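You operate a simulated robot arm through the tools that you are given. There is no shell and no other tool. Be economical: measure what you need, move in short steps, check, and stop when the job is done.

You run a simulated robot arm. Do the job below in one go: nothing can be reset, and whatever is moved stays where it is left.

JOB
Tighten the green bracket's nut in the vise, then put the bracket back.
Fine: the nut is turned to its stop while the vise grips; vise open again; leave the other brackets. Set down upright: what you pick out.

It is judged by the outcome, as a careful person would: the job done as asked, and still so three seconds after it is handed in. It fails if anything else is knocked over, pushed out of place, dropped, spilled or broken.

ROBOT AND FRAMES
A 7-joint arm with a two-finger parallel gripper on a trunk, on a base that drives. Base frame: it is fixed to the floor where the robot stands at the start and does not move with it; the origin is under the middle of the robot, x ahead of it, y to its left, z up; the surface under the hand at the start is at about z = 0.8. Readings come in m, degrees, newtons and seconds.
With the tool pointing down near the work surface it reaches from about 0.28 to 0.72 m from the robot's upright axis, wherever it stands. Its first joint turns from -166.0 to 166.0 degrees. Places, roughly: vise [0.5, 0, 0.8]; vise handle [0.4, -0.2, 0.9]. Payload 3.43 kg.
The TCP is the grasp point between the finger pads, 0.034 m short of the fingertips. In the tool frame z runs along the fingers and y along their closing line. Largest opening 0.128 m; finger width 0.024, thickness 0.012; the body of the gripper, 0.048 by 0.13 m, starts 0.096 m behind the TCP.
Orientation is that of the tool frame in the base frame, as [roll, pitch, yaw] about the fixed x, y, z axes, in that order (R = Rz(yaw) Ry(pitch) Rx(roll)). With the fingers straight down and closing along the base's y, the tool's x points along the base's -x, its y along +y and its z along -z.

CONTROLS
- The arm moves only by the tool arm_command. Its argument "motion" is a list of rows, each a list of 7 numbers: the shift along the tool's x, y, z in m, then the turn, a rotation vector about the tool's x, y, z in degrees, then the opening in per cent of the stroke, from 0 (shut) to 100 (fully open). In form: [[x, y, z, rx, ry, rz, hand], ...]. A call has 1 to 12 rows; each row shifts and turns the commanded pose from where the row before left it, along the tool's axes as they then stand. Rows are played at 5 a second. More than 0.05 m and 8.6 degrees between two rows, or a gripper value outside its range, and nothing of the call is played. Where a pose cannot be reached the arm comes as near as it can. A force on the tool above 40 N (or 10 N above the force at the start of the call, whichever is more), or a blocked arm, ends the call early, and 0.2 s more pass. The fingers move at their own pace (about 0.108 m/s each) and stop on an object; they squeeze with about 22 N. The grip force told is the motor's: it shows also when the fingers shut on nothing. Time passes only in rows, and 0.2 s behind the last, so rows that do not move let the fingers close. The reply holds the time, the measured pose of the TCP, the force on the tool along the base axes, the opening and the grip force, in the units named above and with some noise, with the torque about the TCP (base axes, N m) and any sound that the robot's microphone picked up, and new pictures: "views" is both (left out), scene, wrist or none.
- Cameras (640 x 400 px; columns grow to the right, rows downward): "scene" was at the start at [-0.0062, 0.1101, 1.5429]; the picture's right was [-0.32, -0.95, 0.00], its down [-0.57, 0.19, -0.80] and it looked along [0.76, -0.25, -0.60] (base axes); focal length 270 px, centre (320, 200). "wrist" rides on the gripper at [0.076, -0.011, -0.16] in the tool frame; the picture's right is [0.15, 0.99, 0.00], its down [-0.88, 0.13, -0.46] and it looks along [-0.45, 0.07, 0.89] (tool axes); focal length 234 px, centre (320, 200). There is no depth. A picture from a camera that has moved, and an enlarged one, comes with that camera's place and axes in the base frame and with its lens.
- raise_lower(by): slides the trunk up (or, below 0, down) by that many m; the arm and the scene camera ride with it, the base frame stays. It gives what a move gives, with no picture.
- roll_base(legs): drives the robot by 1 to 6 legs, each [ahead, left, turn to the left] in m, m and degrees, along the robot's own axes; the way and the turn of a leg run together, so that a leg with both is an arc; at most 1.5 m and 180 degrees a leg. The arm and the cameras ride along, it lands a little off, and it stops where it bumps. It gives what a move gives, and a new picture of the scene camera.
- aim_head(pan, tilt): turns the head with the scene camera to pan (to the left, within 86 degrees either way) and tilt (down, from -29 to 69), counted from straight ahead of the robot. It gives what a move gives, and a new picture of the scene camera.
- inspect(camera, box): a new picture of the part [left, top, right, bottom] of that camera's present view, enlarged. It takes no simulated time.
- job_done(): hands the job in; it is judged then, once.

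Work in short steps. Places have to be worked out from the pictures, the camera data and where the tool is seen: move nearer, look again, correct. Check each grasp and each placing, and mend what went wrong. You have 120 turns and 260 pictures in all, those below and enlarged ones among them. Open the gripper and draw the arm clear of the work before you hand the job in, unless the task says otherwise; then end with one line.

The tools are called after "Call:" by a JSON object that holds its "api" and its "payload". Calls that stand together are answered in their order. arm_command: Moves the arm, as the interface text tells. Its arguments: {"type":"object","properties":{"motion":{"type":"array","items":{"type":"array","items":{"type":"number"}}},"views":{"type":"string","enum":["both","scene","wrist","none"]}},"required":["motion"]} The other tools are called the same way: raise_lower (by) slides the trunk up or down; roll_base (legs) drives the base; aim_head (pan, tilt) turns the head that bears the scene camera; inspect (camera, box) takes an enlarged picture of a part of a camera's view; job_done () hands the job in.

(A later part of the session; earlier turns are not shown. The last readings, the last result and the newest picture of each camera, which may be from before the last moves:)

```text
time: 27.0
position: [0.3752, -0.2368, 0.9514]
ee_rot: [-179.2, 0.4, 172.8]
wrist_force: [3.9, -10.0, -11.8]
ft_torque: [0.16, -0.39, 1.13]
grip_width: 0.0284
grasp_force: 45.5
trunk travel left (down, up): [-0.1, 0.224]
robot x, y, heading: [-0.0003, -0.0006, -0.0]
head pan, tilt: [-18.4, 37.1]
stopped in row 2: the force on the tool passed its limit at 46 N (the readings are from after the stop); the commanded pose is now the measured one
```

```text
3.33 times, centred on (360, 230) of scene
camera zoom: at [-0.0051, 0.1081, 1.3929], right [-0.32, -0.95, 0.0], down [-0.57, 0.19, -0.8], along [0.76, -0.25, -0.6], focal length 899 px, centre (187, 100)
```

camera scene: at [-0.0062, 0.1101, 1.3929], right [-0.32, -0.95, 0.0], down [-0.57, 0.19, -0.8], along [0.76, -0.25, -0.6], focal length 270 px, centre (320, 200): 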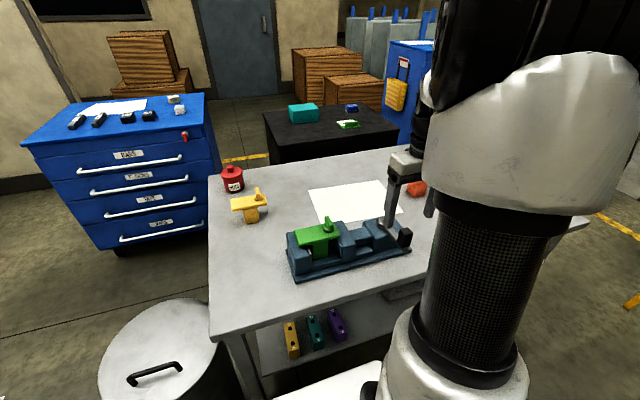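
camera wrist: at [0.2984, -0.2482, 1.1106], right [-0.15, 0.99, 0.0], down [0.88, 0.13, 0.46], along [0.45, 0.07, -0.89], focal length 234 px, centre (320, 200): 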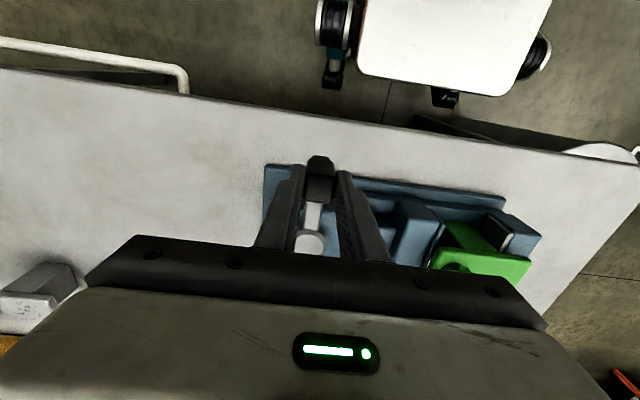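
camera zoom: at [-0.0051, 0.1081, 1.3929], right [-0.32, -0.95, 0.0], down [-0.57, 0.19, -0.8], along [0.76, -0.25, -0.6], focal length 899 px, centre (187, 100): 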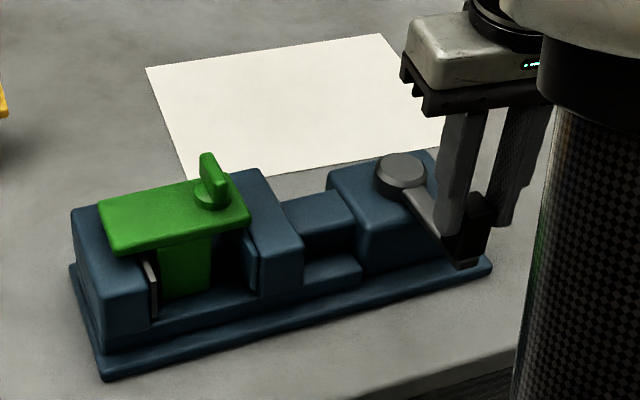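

Clockwise is blocked (46 N), so the crank is at its open stop; I try counter-clockwise after realigning.

Call:
{"api": "arm_command", "payload": {"motion": [[0.001, -0.002, 0, 0, 0, -7, 10], [-0.0005, -0.0094, 0, 0, 0, -6, 10], [-0.0005, -0.0094, 0, 0, 0, -6, 10], [-0.0005, -0.0094, 0, 0, 0, -6, 10], [0, 0, 0, 0, 0, 0, 10]], "views": "none"}}

Call:
{"api": "inspect", "payload": {"camera": "scene", "box": [280, 170, 440, 290]}}

```text
time: 28.2
position: [0.3777, -0.2654, 0.9522]
ee_rot: [-179.3, 0.0, -162.3]
wrist_force: [0.3, -11.1, -20.2]
ft_torque: [0.8, -0.39, -1.05]
grip_width: 0.0258
grasp_force: 44.7
trunk travel left (down, up): [-0.1, 0.224]
robot x, y, heading: [-0.0032, -0.0024, -0.1]
head pan, tilt: [-18.4, 37.1]
```

```text
3.33 times, centred on (360, 230) of scene
camera zoom: at [-0.005, 0.1079, 1.393], right [-0.32, -0.95, 0.0], down [-0.57, 0.19, -0.8], along [0.76, -0.25, -0.6], focal length 899 px, centre (187, 100)
```

zoom: 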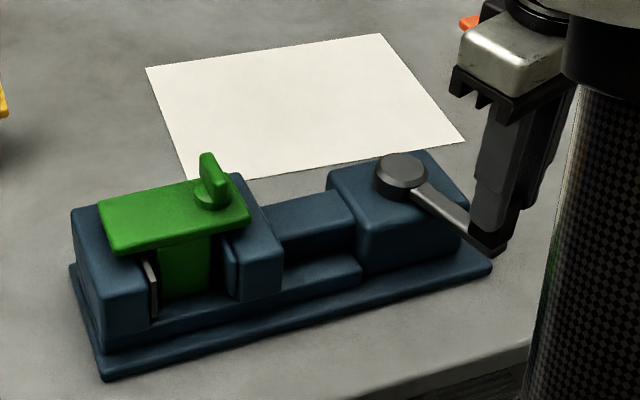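

Counter-clockwise closes the jaw. I continue, easing down a millimetre to relieve the upward pull.

Call:
{"api": "arm_command", "payload": {"motion": [[-0.0007, -0.0112, 0.001, 0, 0, -7, 10], [-0.0007, -0.0112, 0.001, 0, 0, -7, 10], [-0.0007, -0.0112, 0, 0, 0, -7, 10], [-0.0007, -0.0112, 0, 0, 0, -7, 10], [0, 0, 0, 0, 0, 0, 10]], "views": "none"}}

Call:
{"api": "inspect", "payload": {"camera": "scene", "box": [280, 170, 440, 290]}}

```text
time: 29.4
position: [0.4006, -0.3037, 0.9522]
ee_rot: [-179.0, -0.3, -134.4]
wrist_force: [0.0, -17.7, 3.4]
ft_torque: [0.49, 0.33, -1.16]
grip_width: 0.0262
grasp_force: 45.3
trunk travel left (down, up): [-0.1, 0.224]
robot x, y, heading: [0.0038, 0.0028, -0.1]
head pan, tilt: [-18.4, 37.1]
```

```text
3.33 times, centred on (360, 230) of scene
camera zoom: at [-0.006, 0.1082, 1.3932], right [-0.32, -0.95, 0.0], down [-0.57, 0.19, -0.8], along [0.76, -0.25, -0.6], focal length 899 px, centre (187, 100)
```

zoom: 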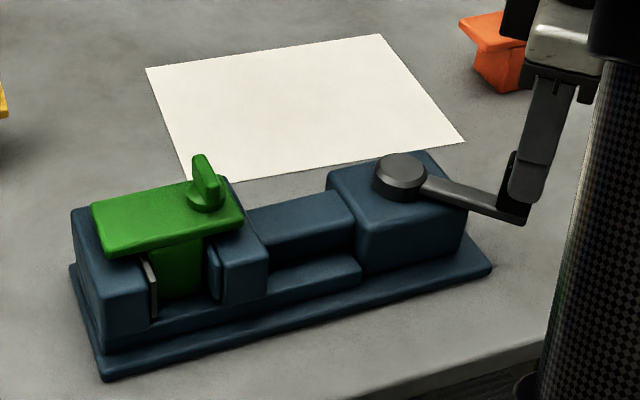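

The jaw nears the stem; I continue turning.

Call:
{"api": "arm_command", "payload": {"motion": [[-0.001, -0.0112, 0, 0, 0, -7, 10], [-0.001, -0.0112, 0, 0, 0, -7, 10], [-0.001, -0.0112, 0, 0, 0, -7, 10], [0, 0, 0, 0, 0, 0, 10]], "views": "none"}}

Call:
{"api": "inspect", "payload": {"camera": "scene", "box": [280, 170, 440, 290]}}

```text
time: 30.4
position: [0.4296, -0.3235, 0.9511]
ee_rot: [-179.5, -0.6, -113.5]
wrist_force: [-1.0, -25.5, -9.9]
ft_torque: [-0.11, 0.72, -0.99]
grip_width: 0.0263
grasp_force: 45.1
trunk travel left (down, up): [-0.1, 0.224]
robot x, y, heading: [-0.0005, -0.001, -0.2]
head pan, tilt: [-18.4, 37.1]
```

```text
3.33 times, centred on (360, 230) of scene
camera zoom: at [-0.0054, 0.1071, 1.393], right [-0.32, -0.95, 0.0], down [-0.57, 0.19, -0.8], along [0.76, -0.25, -0.6], focal length 899 px, centre (187, 100)
```

zoom: 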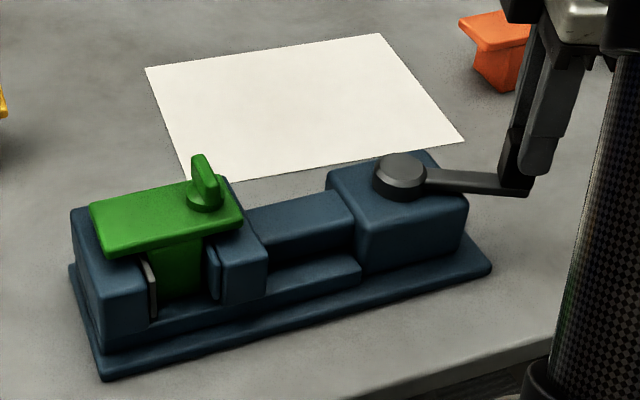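

I zoom on the jaws to see whether they touch the stem.

Call:
{"api": "inspect", "payload": {"camera": "scene", "box": [295, 205, 355, 265]}}

```text
6.67 times, centred on (325, 235) of scene
camera zoom: at [-0.0054, 0.1071, 1.393], right [-0.32, -0.95, 0.0], down [-0.57, 0.19, -0.8], along [0.76, -0.25, -0.6], focal length 1797 px, centre (287, -33)
```

zoom: 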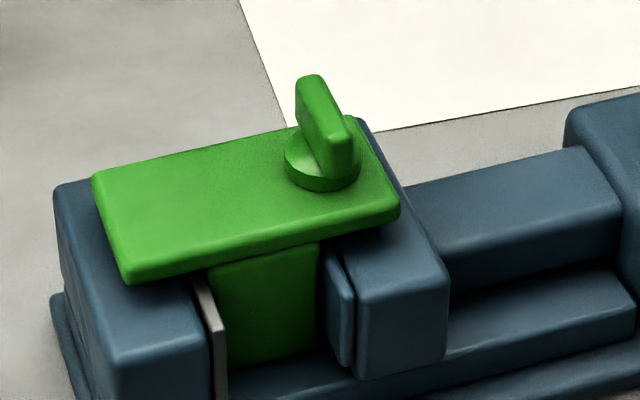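

The jaws appear to have met the stem. I turn a bit more to make the grip tight, watching the force.

Call:
{"api": "arm_command", "payload": {"motion": [[0.001, -0.0095, 0, 0, 0, -6, 10], [0.0, -0.0095, 0, 0, 0, -6, 10], [0, 0, 0, 0, 0, 0, 10]], "views": "none"}}

Call:
{"api": "inspect", "payload": {"camera": "scene", "box": [280, 170, 440, 290]}}

```text
time: 31.2
position: [0.4474, -0.331, 0.9514]
ee_rot: [-179.5, -0.7, -101.4]
wrist_force: [5.8, -28.3, -9.8]
ft_torque: [-0.11, 0.58, -0.91]
grip_width: 0.0264
grasp_force: 45.1
trunk travel left (down, up): [-0.1, 0.224]
robot x, y, heading: [0.0012, 0.0004, -0.1]
head pan, tilt: [-18.4, 37.1]
```

```text
3.33 times, centred on (360, 230) of scene
camera zoom: at [-0.0048, 0.1069, 1.3932], right [-0.32, -0.95, 0.0], down [-0.57, 0.19, -0.8], along [0.76, -0.25, -0.6], focal length 899 px, centre (187, 100)
```

zoom: 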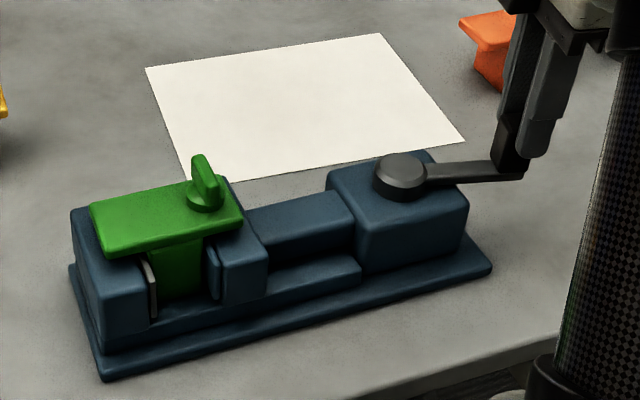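

Still turning freely; the fit gives crank centre (0.468, -0.240), R 0.093. I continue with less inward pull.

Call:
{"api": "arm_command", "payload": {"motion": [[0.0015, -0.0098, 0, 0, 0, -6, 10], [0.0, -0.0098, 0, 0, 0, -6, 10], [-0.0005, -0.0098, 0, 0, 0, -6, 10], [0, 0, 0, 0, 0, 0, 10]], "views": "none"}}

Call:
{"api": "inspect", "payload": {"camera": "scene", "box": [280, 170, 440, 290]}}

```text
time: 31.9
position: [0.4545, -0.3296, 0.9505]
ee_rot: [178.9, -0.2, -89.6]
wrist_force: [-10.2, 4.7, 9.2]
ft_torque: [0.02, -0.17, -1.15]
grip_width: 0.0298
grasp_force: 45.4
trunk travel left (down, up): [-0.1, 0.224]
robot x, y, heading: [-0.0044, 0.0009, -0.3]
head pan, tilt: [-18.4, 37.1]
stopped in row 3: the force on the tool passed its limit at 48 N (the readings are from after the stop); the commanded pose is now the measured one
```

```text
3.33 times, centred on (360, 230) of scene
camera zoom: at [-0.0081, 0.1109, 1.3933], right [-0.32, -0.95, 0.0], down [-0.57, 0.19, -0.8], along [0.76, -0.25, -0.6], focal length 899 px, centre (187, 100)
```

zoom: 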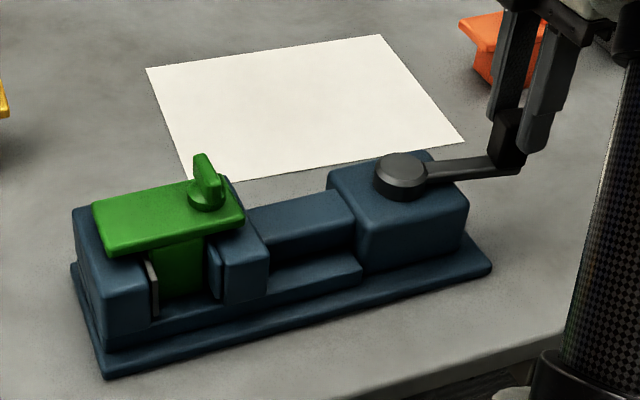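

Stopped firmly at about 82°: the vise is clamped. I release the knob, rise, and turn the hand back to yaw 180.

Call:
{"api": "arm_command", "payload": {"motion": [[0, 0, 0, 0, 0, 0, 60], [0, 0, 0, 0, 0, 0, 60], [0, 0, -0.03, 0, 0, 0, 60], [0, 0, -0.04, 0, 0, 0, 60], [0, 0, -0.04, 0, 0, 0, 60], [0, 0, 0, 0, 0, 0, 60]], "views": "none"}}

Call:
{"api": "arm_command", "payload": {"motion": [[0, 0, 0, 0, 0, 8.5, 60], [0, 0, 0, 0, 0, 8.5, 60], [0, 0, 0, 0, 0, 8.5, 60], [0, 0, 0, 0, 0, 8.5, 60], [0, 0, 0, 0, 0, 8.5, 60], [0, 0, 0, 0, 0, 8.5, 60], [0, 0, 0, 0, 0, 8.5, 60], [0, 0, 0, 0, 0, 8.5, 60], [0, 0, 0, 0, 0, 8.5, 60], [0, 0, 0, 0, 0, 8.5, 60], [0, 0, 0, 0, 0, 5, 60], [0, 0, 0, 0, 0, 0, 60]], "views": "none"}}

Call:
{"api": "inspect", "payload": {"camera": "scene", "box": [280, 170, 440, 290]}}

```text
time: 33.3
position: [0.46, -0.3327, 1.0631]
ee_rot: [179.0, -0.1, -89.3]
wrist_force: [-1.3, -0.5, 0.4]
ft_torque: [-0.02, 0.02, 0.0]
grip_width: 0.0768
grasp_force: 0.0
trunk travel left (down, up): [-0.1, 0.224]
robot x, y, heading: [0.0022, 0.003, -0.1]
head pan, tilt: [-18.4, 37.1]
```

```text
time: 35.9
position: [0.4598, -0.3296, 1.0592]
ee_rot: [-179.9, -1.0, -179.5]
wrist_force: [0.3, -0.3, 0.0]
ft_torque: [0.01, -0.01, 0.0]
grip_width: 0.0768
grasp_force: 0.1
trunk travel left (down, up): [-0.1, 0.224]
robot x, y, heading: [0.0004, -0.0036, 0.0]
head pan, tilt: [-18.4, 37.1]
```

```text
3.33 times, centred on (360, 230) of scene
camera zoom: at [-0.0066, 0.11, 1.3929], right [-0.32, -0.95, 0.0], down [-0.57, 0.19, -0.8], along [0.76, -0.25, -0.6], focal length 899 px, centre (187, 100)
```

zoom: 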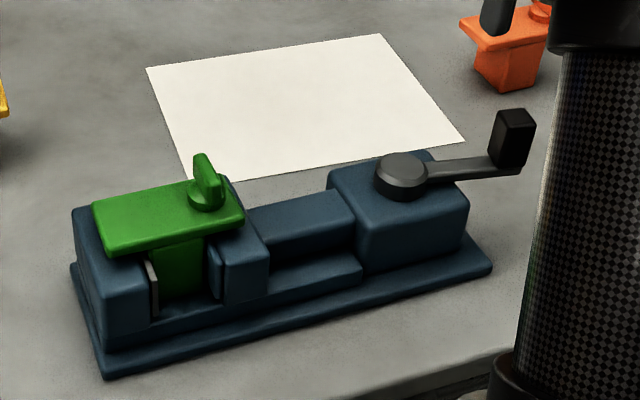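

The vise stays shut on its own. I move to hover short of the nut to view it.

Call:
{"api": "arm_command", "payload": {"motion": [[0.01, 0.044, 0, 0, -1, -0.5, 60], [0.01, 0.044, 0, 0, 0, 0, 60], [0.01, 0.044, 0, 0, 0, 0, 60], [0.01, 0.044, 0, 0, 0, 0, 60], [0.01, 0.044, 0, 0, 0, 0, 60], [0.01, 0.044, 0, 0, 0, 0, 60], [0, 0, 0, 0, 0, 0, 60]], "views": "wrist"}}

Call:
{"api": "inspect", "payload": {"camera": "wrist", "box": [240, 130, 400, 250]}}

```text
time: 37.5
position: [0.3987, -0.0678, 1.0622]
ee_rot: [-179.7, 0.0, -179.0]
wrist_force: [0.6, 0.7, 0.0]
ft_torque: [0.0, -0.03, 0.03]
grip_width: 0.0768
grasp_force: 0.1
trunk travel left (down, up): [-0.1, 0.224]
robot x, y, heading: [-0.0017, 0.0029, -0.3]
head pan, tilt: [-18.4, 37.1]
camera wrist: at [0.3226, -0.0791, 1.2225], right [-0.17, 0.99, 0.0], down [0.88, 0.15, 0.46], along [0.45, 0.07, -0.89], focal length 234 px, centre (320, 200)
```

wrist: 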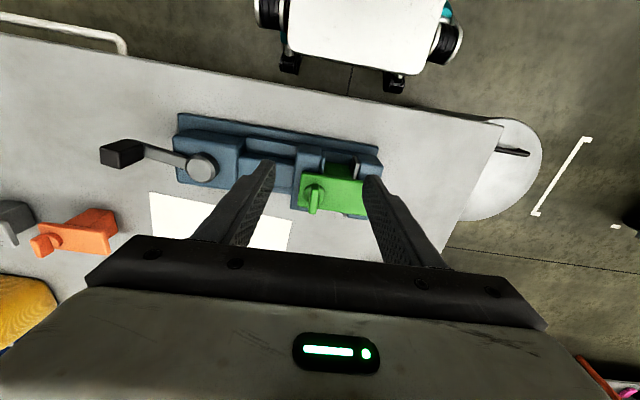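

```text
3.33 times, centred on (320, 190) of wrist
camera zoom: at [0.3226, -0.0791, 1.2225], right [-0.17, 0.99, 0.0], down [0.88, 0.15, 0.46], along [0.45, 0.07, -0.89], focal length 781 px, centre (320, 233)
```

zoom: 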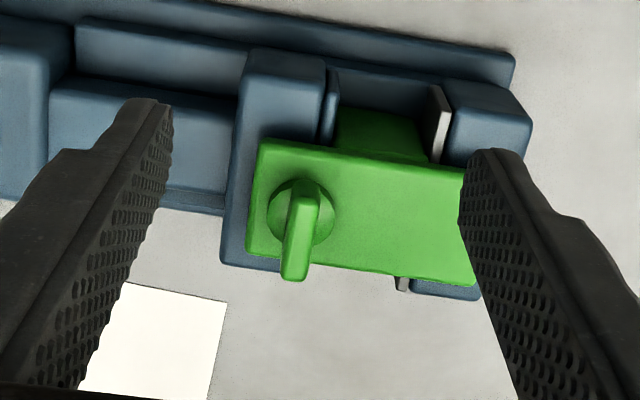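

Nut centre ≈(0.470, -0.065), wing lies along x. I move above it and descend partway.

Call:
{"api": "arm_command", "payload": {"motion": [[-0.036, 0.002, 0, 0, 0, 1, 60], [-0.035, 0.001, 0.02, 0, 0, 0, 60], [0, 0, 0.03, 0, 0, 0, 45], [0, 0, 0.02, 0, 0, 0, 45], [0, 0, 0, 0, 0, 0, 45]], "views": "wrist"}}

Call:
{"api": "inspect", "payload": {"camera": "scene", "box": [290, 180, 370, 270]}}

Call:
{"api": "inspect", "payload": {"camera": "wrist", "box": [240, 130, 400, 250]}}

```text
time: 38.7
position: [0.4651, -0.0646, 0.9883]
ee_rot: [-179.8, 0.0, -180.0]
wrist_force: [0.3, -0.3, -0.5]
ft_torque: [0.02, 0.03, 0.0]
grip_width: 0.0577
grasp_force: 0.0
trunk travel left (down, up): [-0.1, 0.224]
robot x, y, heading: [-0.0012, 0.0007, 0.1]
head pan, tilt: [-18.4, 37.1]
camera wrist: at [0.3896, -0.0746, 1.1489], right [-0.15, 0.99, 0.0], down [0.88, 0.13, 0.46], along [0.45, 0.06, -0.89], focal length 234 px, centre (320, 200)
```

wrist: 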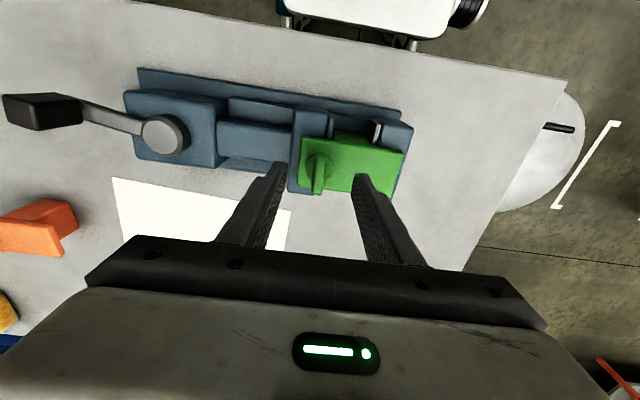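

```text
4.44 times, centred on (330, 225) of scene
camera zoom: at [-0.0066, 0.11, 1.3929], right [-0.32, -0.95, 0.0], down [-0.57, 0.19, -0.8], along [0.76, -0.25, -0.6], focal length 1198 px, centre (276, 89)
```

zoom: 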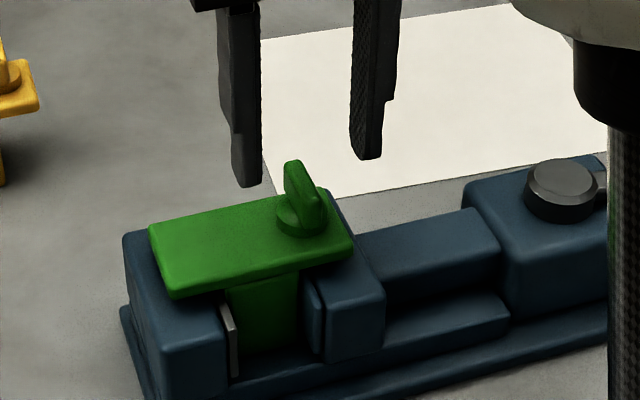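

```text
3.33 times, centred on (320, 190) of wrist
camera zoom: at [0.3896, -0.0746, 1.1489], right [-0.15, 0.99, 0.0], down [0.88, 0.13, 0.46], along [0.45, 0.06, -0.89], focal length 781 px, centre (320, 233)
```

zoom: 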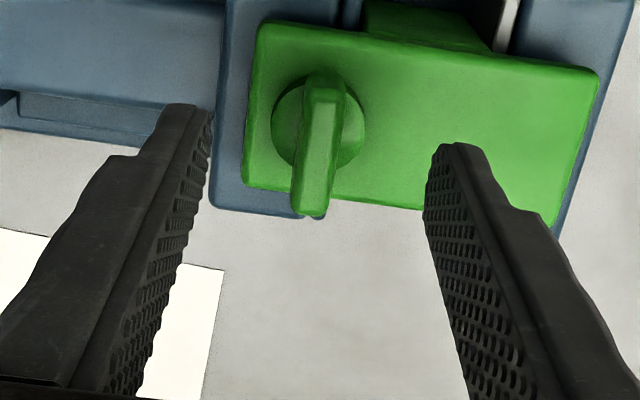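

Aligned (nut at x≈0.471). I descend so the tips stay just above the flange and close on the wing.

Call:
{"api": "arm_command", "payload": {"motion": [[-0.006, 0, 0.016, 0, 0, 0, 45], [0, 0, 0.014, 0, 0, 0, 45], [0, 0, 0, 0, 0, 0, 5], [0, 0, 0, 0, 0, 0, 2], [0, 0, 0, 0, 0, 0, 2], [0, 0, 0, 0, 0, 0, 2]], "views": "wrist"}}

Call:
{"api": "inspect", "payload": {"camera": "scene", "box": [290, 180, 370, 270]}}

```text
time: 40.1
position: [0.4707, -0.0641, 0.9591]
ee_rot: [-179.8, 0.0, -180.0]
wrist_force: [0.9, -1.4, -0.6]
ft_torque: [-0.04, -0.13, -0.07]
grip_width: 0.0114
grasp_force: 22.0
trunk travel left (down, up): [-0.1, 0.224]
robot x, y, heading: [-0.0008, 0.0037, -0.0]
head pan, tilt: [-18.4, 37.1]
camera wrist: at [0.3951, -0.0746, 1.1197], right [-0.15, 0.99, 0.0], down [0.88, 0.13, 0.46], along [0.45, 0.06, -0.89], focal length 234 px, centre (320, 200)
```

wrist: 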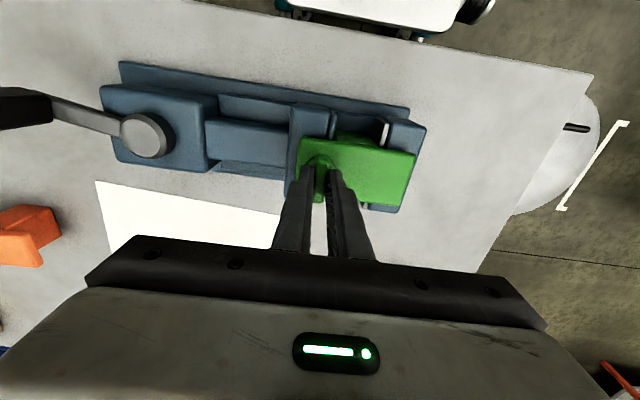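

```text
4.44 times, centred on (330, 225) of scene
camera zoom: at [-0.0065, 0.1099, 1.3929], right [-0.32, -0.95, 0.0], down [-0.57, 0.19, -0.8], along [0.76, -0.25, -0.6], focal length 1198 px, centre (276, 89)
```

zoom: 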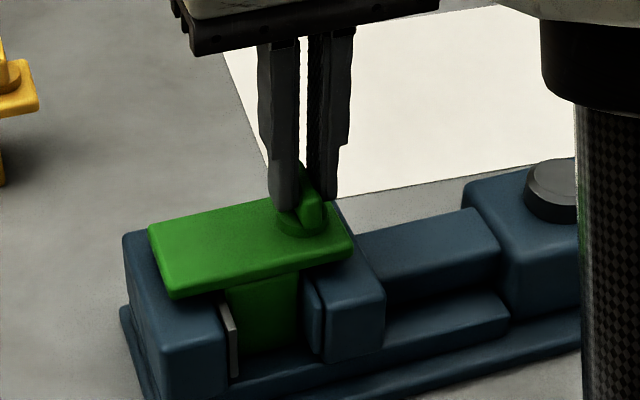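

Wing gripped (0.0114 m). I turn clockwise (tightening) a little and watch the torque.

Call:
{"api": "arm_command", "payload": {"motion": [[0, 0, 0, 0, 0, 6, 2], [0, 0, 0, 0, 0, 6, 2], [0, 0, 0, 0, 0, 6, 2], [0, 0, 0, 0, 0, 0, 2]], "views": "wrist"}}

Call:
{"api": "inspect", "payload": {"camera": "scene", "box": [290, 180, 370, 270]}}

```text
time: 41.1
position: [0.4702, -0.0645, 0.96]
ee_rot: [-179.8, 0.2, 162.1]
wrist_force: [-2.5, -6.0, 12.2]
ft_torque: [0.0, 0.4, 0.02]
grip_width: 0.0112
grasp_force: 22.6
trunk travel left (down, up): [-0.1, 0.224]
robot x, y, heading: [0.0016, -0.0007, -0.3]
head pan, tilt: [-18.4, 37.1]
camera wrist: at [0.3951, -0.0505, 1.1194], right [0.17, 0.99, 0.0], down [0.88, -0.15, 0.46], along [0.45, -0.08, -0.89], focal length 234 px, centre (320, 200)
```

wrist: 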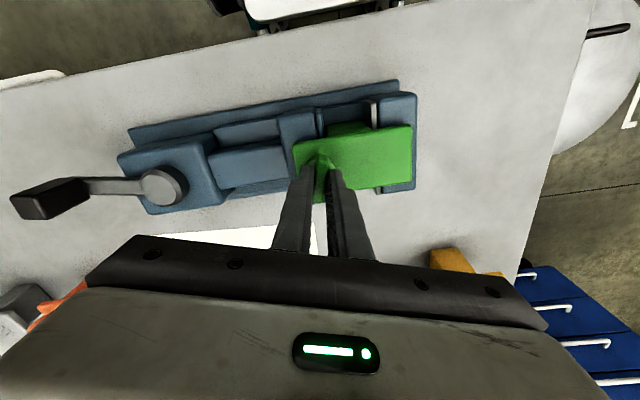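

```text
4.44 times, centred on (330, 225) of scene
camera zoom: at [-0.0074, 0.1096, 1.3931], right [-0.32, -0.95, 0.0], down [-0.57, 0.19, -0.8], along [0.76, -0.25, -0.6], focal length 1198 px, centre (276, 89)
```

zoom: 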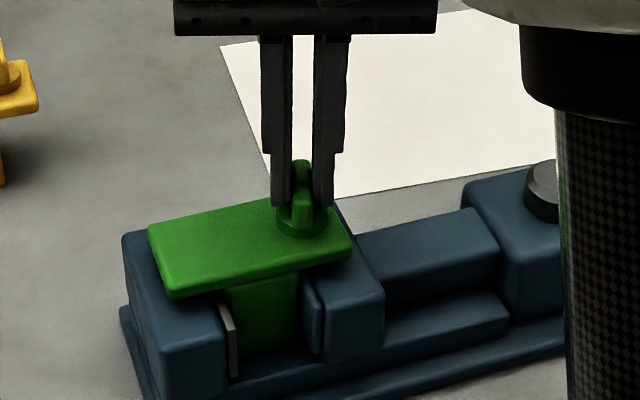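

The nut turns easily. I continue clockwise, easing up a millimetre.

Call:
{"api": "arm_command", "payload": {"motion": [[0, 0, -0.001, 0, 0, 7, 2], [0, 0, 0, 0, 0, 7, 2], [0, 0, 0, 0, 0, 7, 2], [0, 0, 0, 0, 0, 7, 2], [0, 0, 0, 0, 0, 0, 2]], "views": "none"}}

Call:
{"api": "inspect", "payload": {"camera": "scene", "box": [290, 180, 370, 270]}}

```text
time: 42.3
position: [0.4715, -0.064, 0.9597]
ee_rot: [-179.9, 0.3, 133.9]
wrist_force: [0.6, -8.3, 2.2]
ft_torque: [-0.32, -0.12, -0.01]
grip_width: 0.0113
grasp_force: 22.2
trunk travel left (down, up): [-0.1, 0.224]
robot x, y, heading: [-0.0008, -0.0003, 0.1]
head pan, tilt: [-18.4, 37.1]
```

```text
4.44 times, centred on (330, 225) of scene
camera zoom: at [-0.0067, 0.1094, 1.393], right [-0.32, -0.95, 0.0], down [-0.57, 0.19, -0.8], along [0.76, -0.25, -0.6], focal length 1198 px, centre (276, 89)
```

zoom: 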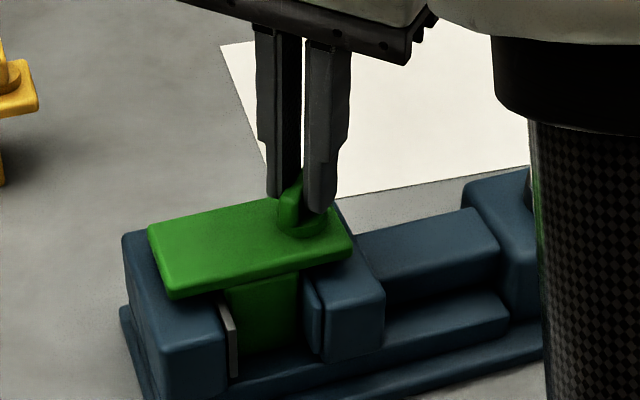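

Still free; continue clockwise.

Call:
{"api": "arm_command", "payload": {"motion": [[0, 0, 0, 0, 0, 7, 2], [0, 0, 0, 0, 0, 7, 2], [0, 0, 0, 0, 0, 7, 2], [0, 0, 0, 0, 0, 7, 2], [0, 0, 0, 0, 0, 7, 2], [0, 0, 0, 0, 0, 7, 2], [0, 0, 0, 0, 0, 0, 2]], "views": "none"}}

Call:
{"api": "inspect", "payload": {"camera": "scene", "box": [290, 180, 370, 270]}}

```text
time: 43.9
position: [0.4703, -0.0638, 0.9591]
ee_rot: [179.8, 0.2, 92.0]
wrist_force: [4.7, -10.1, 14.4]
ft_torque: [-0.21, -0.06, -0.02]
grip_width: 0.0113
grasp_force: 22.4
trunk travel left (down, up): [-0.1, 0.224]
robot x, y, heading: [-0.0029, 0.0009, -0.1]
head pan, tilt: [-18.4, 37.1]
```

```text
4.44 times, centred on (330, 225) of scene
camera zoom: at [-0.0071, 0.1094, 1.3931], right [-0.32, -0.95, 0.0], down [-0.57, 0.19, -0.8], along [0.76, -0.25, -0.6], focal length 1198 px, centre (276, 89)
```

zoom: 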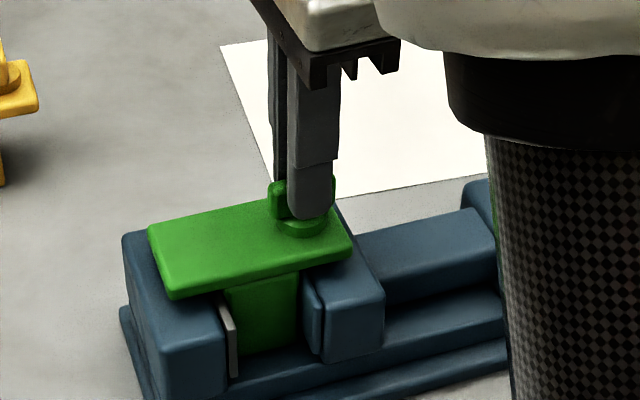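

Turned 88° so far with no stop; I go on.

Call:
{"api": "arm_command", "payload": {"motion": [[0, 0, -0.0005, 0, 0, 7, 2], [0, 0, 0, 0, 0, 7, 2], [0, 0, 0, 0, 0, 7, 2], [0, 0, 0, 0, 0, 7, 2], [0, 0, 0, 0, 0, 0, 2]], "views": "none"}}

Call:
{"api": "inspect", "payload": {"camera": "scene", "box": [290, 180, 370, 270]}}

```text
time: 45.1
position: [0.4715, -0.0603, 0.9597]
ee_rot: [-180.0, 0.1, 64.2]
wrist_force: [5.1, 9.0, 2.5]
ft_torque: [0.42, -0.3, 0.72]
grip_width: 0.024
grasp_force: 22.3
trunk travel left (down, up): [-0.1, 0.224]
robot x, y, heading: [-0.0015, 0.0021, -0.0]
head pan, tilt: [-18.4, 37.1]
```

```text
4.44 times, centred on (330, 225) of scene
camera zoom: at [-0.0065, 0.1108, 1.3928], right [-0.32, -0.95, 0.0], down [-0.57, 0.19, -0.8], along [0.76, -0.25, -0.6], focal length 1198 px, centre (276, 89)
```

zoom: 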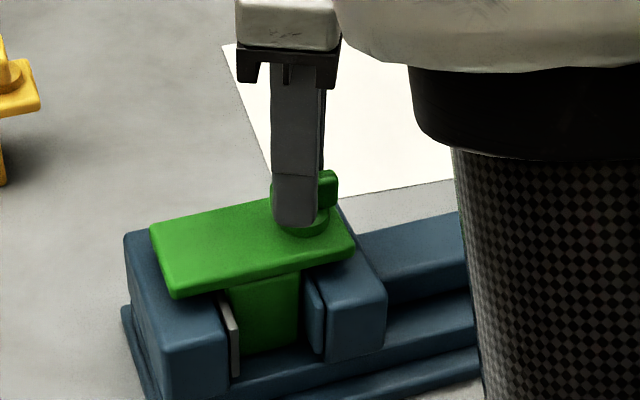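

Torque rose to 0.72 N m and the fingers began to spread over the wing: the nut reached its stop at roughly 90°. I turn the hand back part-way to realign with the wing, without undoing it.

Call:
{"api": "arm_command", "payload": {"motion": [[0, 0, 0, 0, 0, -6, 2], [0, 0, 0, 0, 0, -6, 2], [0, 0, 0, 0, 0, -5, 2], [0, 0, 0, 0, 0, 0, 2]], "views": "none"}}

Call:
{"api": "inspect", "payload": {"camera": "scene", "box": [290, 180, 370, 270]}}

```text
time: 46.1
position: [0.4717, -0.064, 0.9594]
ee_rot: [-180.0, 0.3, 81.3]
wrist_force: [1.4, -0.8, 0.3]
ft_torque: [-0.09, -0.06, 0.58]
grip_width: 0.0148
grasp_force: 22.4
trunk travel left (down, up): [-0.1, 0.224]
robot x, y, heading: [-0.0033, 0.0006, -0.2]
head pan, tilt: [-18.4, 37.1]
```

```text
4.44 times, centred on (330, 225) of scene
camera zoom: at [-0.0064, 0.1099, 1.3929], right [-0.32, -0.95, 0.0], down [-0.57, 0.19, -0.8], along [0.76, -0.25, -0.6], focal length 1198 px, centre (276, 89)
```

zoom: 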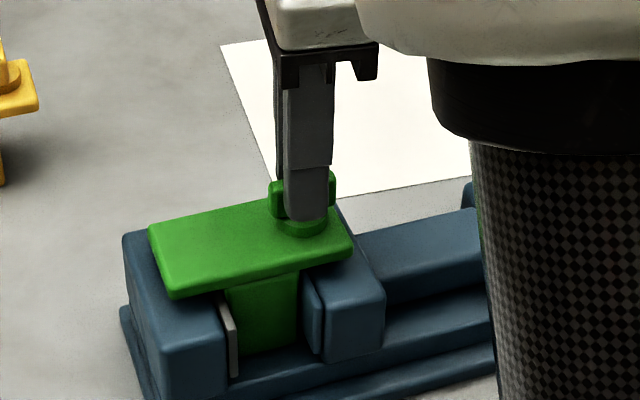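

The nut is hard on its stop with tightening torque still applied. I open the fingers and rise.

Call:
{"api": "arm_command", "payload": {"motion": [[0, 0, 0, 0, 0, 0, 45], [0, 0, 0, 0, 0, 0, 45], [0, 0, -0.03, 0, 0, 0, 45], [0, 0, -0.04, 0, 0, 0, 60], [0, 0, -0.04, 0, 0, 0, 60], [0, 0, 0, 0, 0, 0, 60]], "views": "wrist"}}

Call:
{"api": "inspect", "payload": {"camera": "scene", "box": [290, 180, 370, 270]}}

Call:
{"api": "inspect", "payload": {"camera": "wrist", "box": [250, 80, 390, 220]}}

```text
time: 47.5
position: [0.4714, -0.0609, 1.0699]
ee_rot: [179.9, 0.4, 81.0]
wrist_force: [0.2, -0.2, -0.6]
ft_torque: [-0.03, 0.01, 0.01]
grip_width: 0.0772
grasp_force: 0.1
trunk travel left (down, up): [-0.1, 0.224]
robot x, y, heading: [0.0008, 0.0002, -0.1]
head pan, tilt: [-18.4, 37.1]
camera wrist: at [0.4726, 0.0169, 1.2295], right [1.0, -0.01, 0.0], down [-0.01, -0.89, 0.46], along [0.0, -0.46, -0.89], focal length 234 px, centre (320, 200)
```

wrist: 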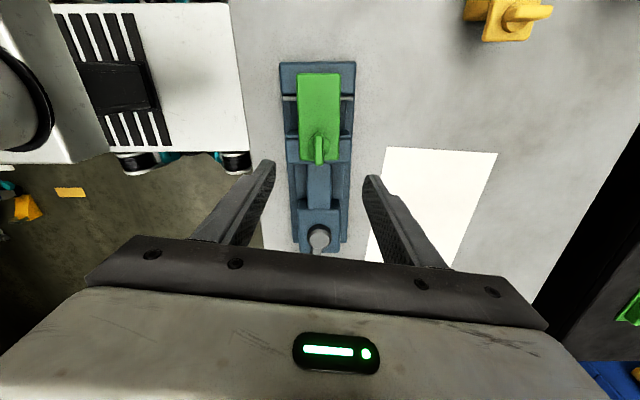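

```text
4.44 times, centred on (330, 225) of scene
camera zoom: at [-0.0067, 0.11, 1.3929], right [-0.32, -0.95, 0.0], down [-0.57, 0.19, -0.8], along [0.76, -0.25, -0.6], focal length 1198 px, centre (276, 89)
```

zoom: 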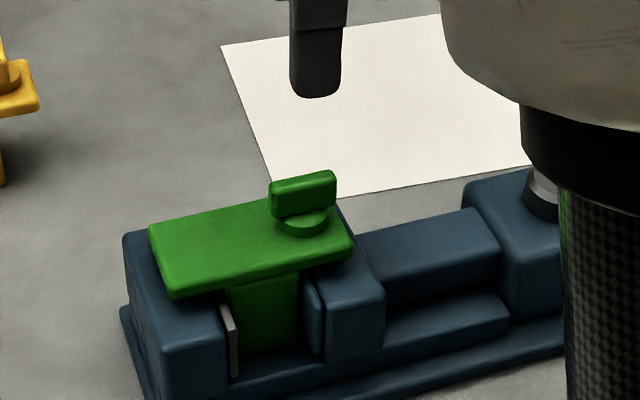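

```text
2.86 times, centred on (320, 150) of wrist
camera zoom: at [0.4726, 0.0169, 1.2295], right [1.0, -0.01, 0.0], down [-0.01, -0.89, 0.46], along [0.0, -0.46, -0.89], focal length 669 px, centre (320, 343)
```

zoom: 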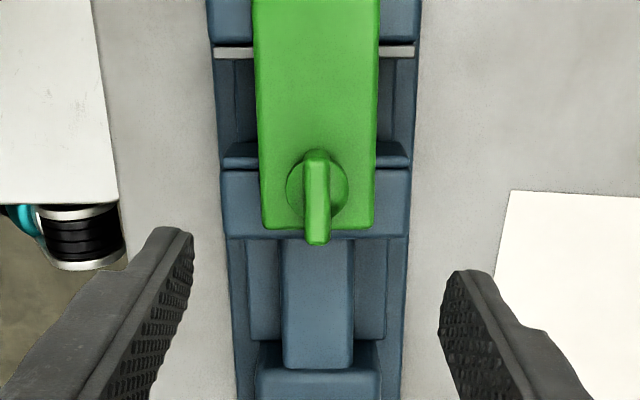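

Wing now lies along y — turned to its stop. Next I reopen the vise: turn the hand back toward yaw -90 and go to the knob at ≈(0.455, -0.331).

Call:
{"api": "arm_command", "payload": {"motion": [[0, 0, 0, 0, 0, -8.5, 60], [0, 0, 0, 0, 0, -8.5, 60], [0, 0, 0, 0, 0, -8.5, 60], [0, 0, 0, 0, 0, -8.5, 60], [0, 0, 0, 0, 0, -8.5, 60], [0, 0, 0, 0, 0, -8.5, 60], [0, 0, 0, 0, 0, -8.5, 60], [0, 0, 0, 0, 0, -8.5, 60], [0, 0, 0, 0, 0, -8.5, 60], [0, 0, 0, 0, 0, -8.5, 60], [0, 0, 0, 0, 0, -8.5, 60], [0, 0, 0, 0, 0, -5.5, 60]], "views": "none"}}

Call:
{"api": "arm_command", "payload": {"motion": [[0, -0.045, 0, 0, 0, 0, 60], [0, -0.045, 0, 0, 0, 0, 60], [0, -0.045, 0, 0, 0, 0, 60], [0, -0.045, 0, 0, 0, 0, 60], [0.008, -0.045, 0, 0, 0, 0, 60], [0.008, -0.045, 0, 0, 0, 0, 60], [0, 0, 0, 0, 0, 0, 60]], "views": "none"}}

Call:
{"api": "arm_command", "payload": {"motion": [[0, 0, 0, 0, 0, -8.5, 60], [0, 0, 0, 0, 0, -8.5, 60], [0, 0, 0, 0, 0, -8.5, 60], [0, 0, 0, 0, 0, -8.5, 60], [0, 0, 0, 0, 0, -8.5, 60], [0, 0, 0, 0, 0, -8.5, 60], [0, 0, 0, 0, 0, -8.5, 60], [0, 0, 0, 0, 0, -8.5, 60], [0, 0, 0, 0, 0, -8.5, 60], [0, 0, 0, 0, 0, -8.5, 60], [0, 0, 0, 0, 0, 0, 60]]}}

```text
time: 50.1
position: [0.4713, -0.0622, 1.0695]
ee_rot: [-179.8, 0.0, -179.8]
wrist_force: [-0.1, 0.0, 0.1]
ft_torque: [-0.02, 0.0, -0.05]
grip_width: 0.0769
grasp_force: 0.0
trunk travel left (down, up): [-0.1, 0.224]
robot x, y, heading: [-0.0008, -0.0016, -0.1]
head pan, tilt: [-18.4, 37.1]
```

```text
time: 51.7
position: [0.4557, -0.3346, 1.0716]
ee_rot: [-179.8, 0.0, -179.9]
wrist_force: [-0.5, -0.2, 0.5]
ft_torque: [0.04, -0.05, 0.04]
grip_width: 0.0768
grasp_force: 0.0
trunk travel left (down, up): [-0.1, 0.224]
robot x, y, heading: [-0.0016, -0.0017, -0.1]
head pan, tilt: [-18.4, 37.1]
```

```text
time: 54.1
position: [0.4548, -0.3323, 1.0717]
ee_rot: [-180.0, -0.3, -94.9]
wrist_force: [0.0, -0.2, -0.9]
ft_torque: [0.01, -0.02, -0.02]
grip_width: 0.077
grasp_force: 0.1
trunk travel left (down, up): [-0.1, 0.224]
robot x, y, heading: [-0.0018, 0.0006, 0.0]
head pan, tilt: [-18.4, 37.1]
camera scene: at [-0.0066, 0.11, 1.3929], right [-0.32, -0.95, 0.0], down [-0.57, 0.19, -0.8], along [0.76, -0.25, -0.6], focal length 270 px, centre (320, 200)
camera wrist: at [0.4593, -0.4084, 1.2318], right [-1.0, -0.06, 0.0], down [-0.06, 0.89, 0.45], along [-0.03, 0.45, -0.89], focal length 234 px, centre (320, 200)
```

scene: 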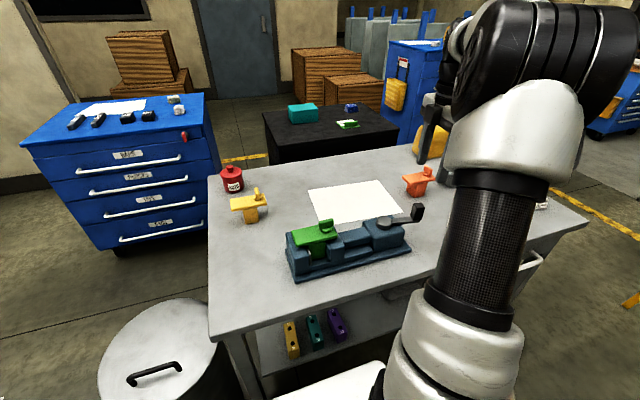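
wrist: 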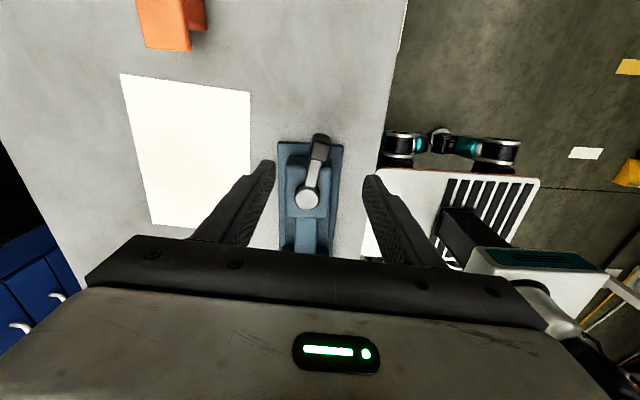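

Knob seen at ≈(0.456, -0.328), between the fingers. I descend and close on it.

Call:
{"api": "arm_command", "payload": {"motion": [[-0.002, 0, 0.04, 0, 0, 2, 60], [-0.001, 0, 0.04, 0, 0, 0, 60], [0, 0, 0.025, 0, 0, 0, 60], [0, 0, 0.015, 0, 0, 0, 60], [0, 0, 0, 0, 0, 0, 60], [0, 0, 0, 0, 0, 0, 10], [0, 0, 0, 0, 0, 0, 10], [0, 0, 0, 0, 0, 0, 10]], "views": "none"}}

Call:
{"api": "inspect", "payload": {"camera": "scene", "box": [280, 170, 440, 290]}}

```text
time: 55.9
position: [0.4529, -0.3339, 0.9495]
ee_rot: [179.8, -0.2, -97.0]
wrist_force: [-14.6, 4.8, -1.2]
ft_torque: [0.03, 0.4, -0.68]
grip_width: 0.0268
grasp_force: 44.7
trunk travel left (down, up): [-0.1, 0.224]
robot x, y, heading: [-0.0003, -0.0007, -0.0]
head pan, tilt: [-18.4, 37.1]
```

```text
3.33 times, centred on (360, 230) of scene
camera zoom: at [-0.0078, 0.1104, 1.3928], right [-0.32, -0.95, 0.0], down [-0.57, 0.19, -0.8], along [0.76, -0.25, -0.6], focal length 899 px, centre (187, 100)
```

zoom: 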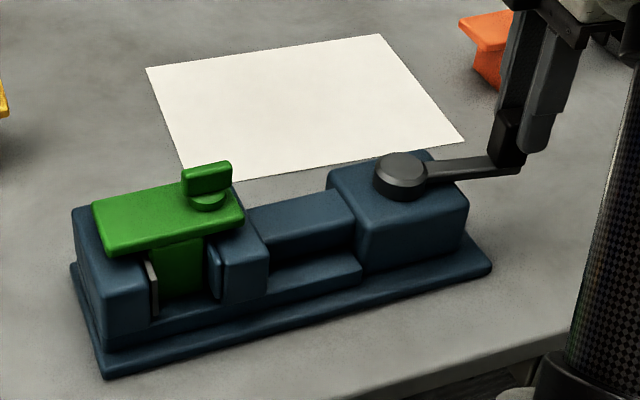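

Knob gripped. I turn the crank clockwise to open.

Call:
{"api": "arm_command", "payload": {"motion": [[-0.0006, 0.0113, 0, 0, 0, 7, 10], [-0.0006, 0.0113, 0, 0, 0, 7, 10], [-0.0006, 0.0113, 0, 0, 0, 7, 10], [-0.0006, 0.0113, 0, 0, 0, 7, 10], [0, 0, 0, 0, 0, 0, 10]], "views": "none"}}

Call:
{"api": "inspect", "payload": {"camera": "scene", "box": [280, 170, 440, 290]}}

```text
time: 57.1
position: [0.414, -0.317, 0.95]
ee_rot: [-179.8, -0.2, -125.2]
wrist_force: [-2.8, -19.1, -5.9]
ft_torque: [-0.53, 1.3, -0.92]
grip_width: 0.0256
grasp_force: 45.0
trunk travel left (down, up): [-0.1, 0.224]
robot x, y, heading: [-0.0009, -0.0004, -0.2]
head pan, tilt: [-18.4, 37.1]
```

```text
3.33 times, centred on (360, 230) of scene
camera zoom: at [-0.0064, 0.1083, 1.3931], right [-0.32, -0.95, 0.0], down [-0.57, 0.19, -0.8], along [0.76, -0.25, -0.6], focal length 899 px, centre (187, 100)
```

zoom: 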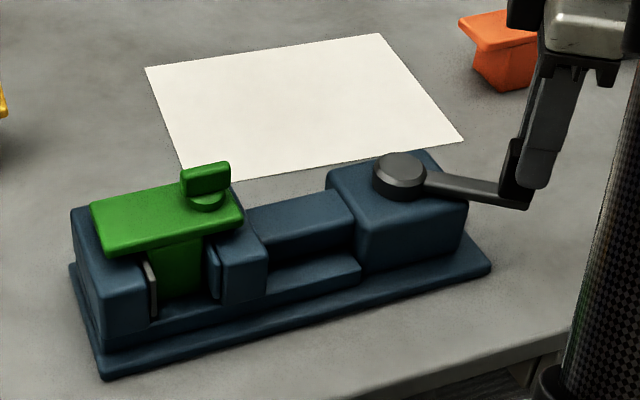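

Turning well; I continue.

Call:
{"api": "arm_command", "payload": {"motion": [[0.0004, 0.0113, 0, 0, 0, 7, 10], [-0.0006, 0.0113, 0, 0, 0, 7, 10], [-0.0006, 0.0113, 0, 0, 0, 7, 10], [-0.0006, 0.0113, 0, 0, 0, 7, 10], [0, 0, 0, 0, 0, 0, 10]], "views": "none"}}

Call:
{"api": "inspect", "payload": {"camera": "scene", "box": [280, 170, 440, 290]}}

```text
time: 58.3
position: [0.3823, -0.2821, 0.9497]
ee_rot: [-179.9, -0.2, -152.9]
wrist_force: [-12.9, -13.6, 6.9]
ft_torque: [0.27, 1.52, -0.77]
grip_width: 0.0256
grasp_force: 45.0
trunk travel left (down, up): [-0.1, 0.224]
robot x, y, heading: [0.0022, -0.0011, -0.4]
head pan, tilt: [-18.4, 37.1]
```

```text
3.33 times, centred on (360, 230) of scene
camera zoom: at [-0.0078, 0.1091, 1.3931], right [-0.32, -0.95, 0.0], down [-0.57, 0.19, -0.8], along [0.76, -0.25, -0.6], focal length 899 px, centre (187, 100)
```

zoom: 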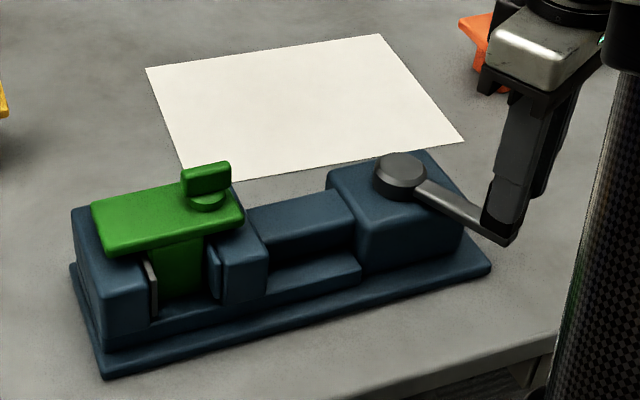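

The jaw hasn't moved yet; I continue to the original handle position.

Call:
{"api": "arm_command", "payload": {"motion": [[0.0004, 0.0113, 0, 0, 0, 7, 10], [-0.0006, 0.0113, 0, 0, 0, 7, 10], [-0.0006, 0.0113, 0, 0, 0, 7, 10], [-0.0002, 0.0065, 0, 0, 0, 4, 10], [0, 0, 0, 0, 0, 0, 10]], "views": "none"}}

Call:
{"api": "inspect", "payload": {"camera": "scene", "box": [280, 170, 440, 290]}}

```text
time: 59.5
position: [0.3718, -0.2413, 0.9495]
ee_rot: [-179.8, 0.0, -177.7]
wrist_force: [-12.0, 10.2, 5.2]
ft_torque: [0.43, 0.94, 0.66]
grip_width: 0.0258
grasp_force: 45.3
trunk travel left (down, up): [-0.1, 0.224]
robot x, y, heading: [-0.0029, 0.0009, 0.0]
head pan, tilt: [-18.4, 37.1]
```

```text
3.33 times, centred on (360, 230) of scene
camera zoom: at [-0.0077, 0.1111, 1.3929], right [-0.32, -0.95, 0.0], down [-0.57, 0.19, -0.8], along [0.76, -0.25, -0.6], focal length 899 px, centre (187, 100)
```

zoom: 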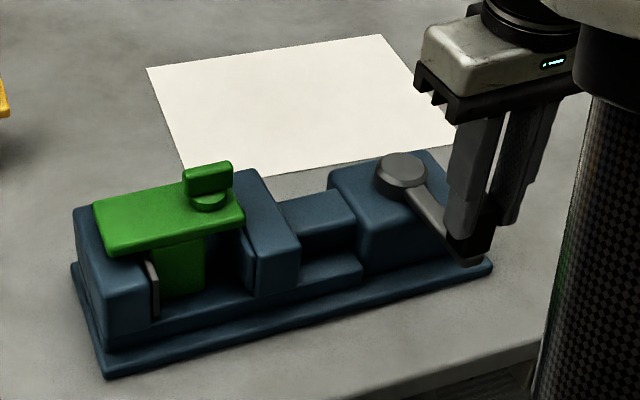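

The vise has opened. I nudge the crank the last bit to its stop, then release and rise.

Call:
{"api": "arm_command", "payload": {"motion": [[0, 0.003, 0, 0, 0, 2.0, 10], [0, 0.001, 0, 0, 0, 0, 10], [0, 0, 0, 0, 0, 0, 10]], "views": "none"}}

Call:
{"api": "arm_command", "payload": {"motion": [[0, 0, 0, 0, 0, 0, 60], [0, 0, 0, 0, 0, 0, 60], [0, 0, -0.03, 0, 0, 0, 60], [0, 0, -0.04, 0, 0, 0, 60], [0, 0, -0.04, 0, 0, 0, 60], [0, 0, 0, 0, 0, 0, 60]], "views": "none"}}

Call:
{"api": "inspect", "payload": {"camera": "scene", "box": [280, 170, 440, 290]}}

```text
time: 60.3
position: [0.3716, -0.2389, 0.9501]
ee_rot: [-179.9, 0.0, -179.8]
wrist_force: [-6.0, 11.5, -8.2]
ft_torque: [0.67, 0.15, 0.93]
grip_width: 0.0259
grasp_force: 44.9
trunk travel left (down, up): [-0.1, 0.224]
robot x, y, heading: [0.0001, 0.0011, -0.1]
head pan, tilt: [-18.4, 37.1]
```

```text
time: 61.7
position: [0.3698, -0.2405, 1.0622]
ee_rot: [-179.8, -0.1, -179.9]
wrist_force: [-0.7, -0.4, 0.4]
ft_torque: [0.02, 0.0, 0.02]
grip_width: 0.0768
grasp_force: 0.1
trunk travel left (down, up): [-0.1, 0.224]
robot x, y, heading: [-0.0009, -0.0002, -0.1]
head pan, tilt: [-18.4, 37.1]
```

```text
3.33 times, centred on (360, 230) of scene
camera zoom: at [-0.0067, 0.1101, 1.3929], right [-0.32, -0.95, 0.0], down [-0.57, 0.19, -0.8], along [0.76, -0.25, -0.6], focal length 899 px, centre (187, 100)
```

zoom: 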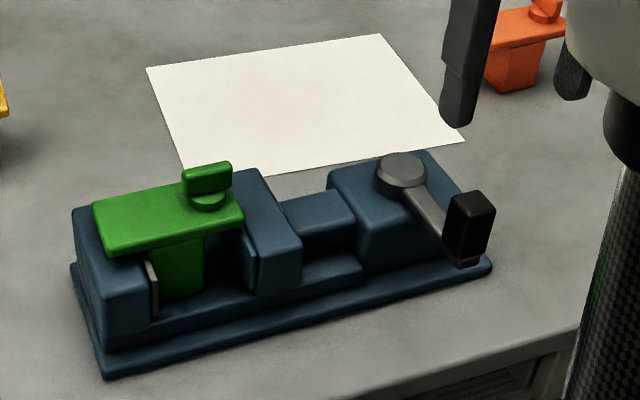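

Vise open. I move above the bracket and turn to yaw 90 for the same grasp as before.

Call:
{"api": "arm_command", "payload": {"motion": [[-0.02, 0.042, -0.003, 0, 0, 0, 75], [-0.02, 0.042, 0, 0, 0, 0, 75], [-0.02, 0.042, 0, 0, 0, 0, 75], [-0.02, 0.042, 0, 0, 0, 0, 75], [-0.021, 0.04, 0, 0, 0, 0, 75], [0, 0, 0, 0, 0, 0, 75]], "views": "none"}}

Call:
{"api": "arm_command", "payload": {"motion": [[0, 0, 0, 0, 0, 8.5, 75], [0, 0, 0, 0, 0, 8.5, 75], [0, 0, 0, 0, 0, 8.5, 75], [0, 0, 0, 0, 0, 8.5, 75], [0, 0, 0, 0, 0, 8.5, 75], [0, 0, 0, 0, 0, 8.5, 75], [0, 0, 0, 0, 0, 8.5, 75], [0, 0, 0, 0, 0, 8.5, 75], [0, 0, 0, 0, 0, 8.5, 75], [0, 0, 0, 0, 0, 8.5, 75], [0, 0, 0, 0, 0, 5, 75], [0, 0, 0, 0, 0, 0, 75]], "views": "wrist"}}

Call:
{"api": "inspect", "payload": {"camera": "wrist", "box": [250, 60, 390, 220]}}

```text
time: 63.1
position: [0.4741, -0.0326, 1.0676]
ee_rot: [-179.7, 0.0, -180.0]
wrist_force: [0.3, 0.4, 0.7]
ft_torque: [0.0, -0.01, -0.01]
grip_width: 0.0961
grasp_force: 0.1
trunk travel left (down, up): [-0.1, 0.224]
robot x, y, heading: [-0.0039, -0.0003, -0.3]
head pan, tilt: [-18.4, 37.1]
```

```text
time: 65.7
position: [0.4744, -0.0317, 1.0634]
ee_rot: [-180.0, 0.2, 89.9]
wrist_force: [-0.7, -0.1, -0.2]
ft_torque: [-0.01, 0.02, 0.0]
grip_width: 0.0961
grasp_force: 0.0
trunk travel left (down, up): [-0.1, 0.224]
robot x, y, heading: [0.0001, 0.0005, -0.3]
head pan, tilt: [-18.4, 37.1]
camera wrist: at [0.4611, 0.0455, 1.2226], right [0.99, 0.15, 0.0], down [0.13, -0.88, 0.46], along [0.07, -0.45, -0.89], focal length 234 px, centre (320, 200)
```

wrist: 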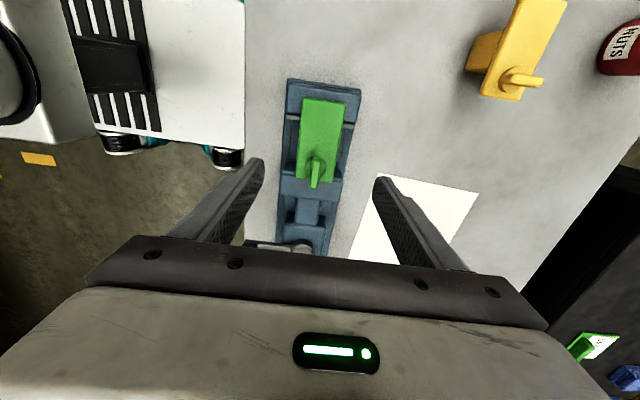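

```text
2.50 times, centred on (320, 140) of wrist
camera zoom: at [0.4611, 0.0455, 1.2226], right [0.99, 0.15, 0.0], down [0.13, -0.88, 0.46], along [0.07, -0.45, -0.89], focal length 585 px, centre (320, 350)
```

zoom: 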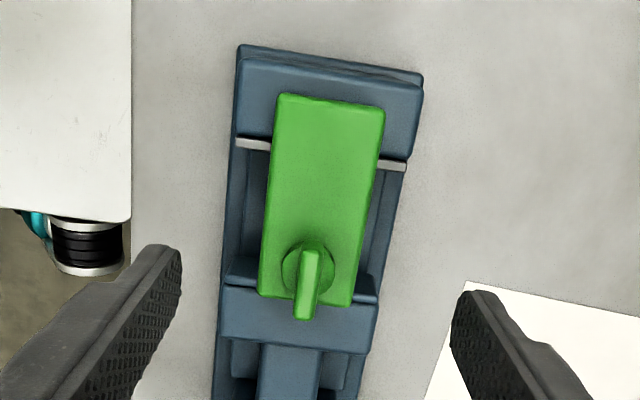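

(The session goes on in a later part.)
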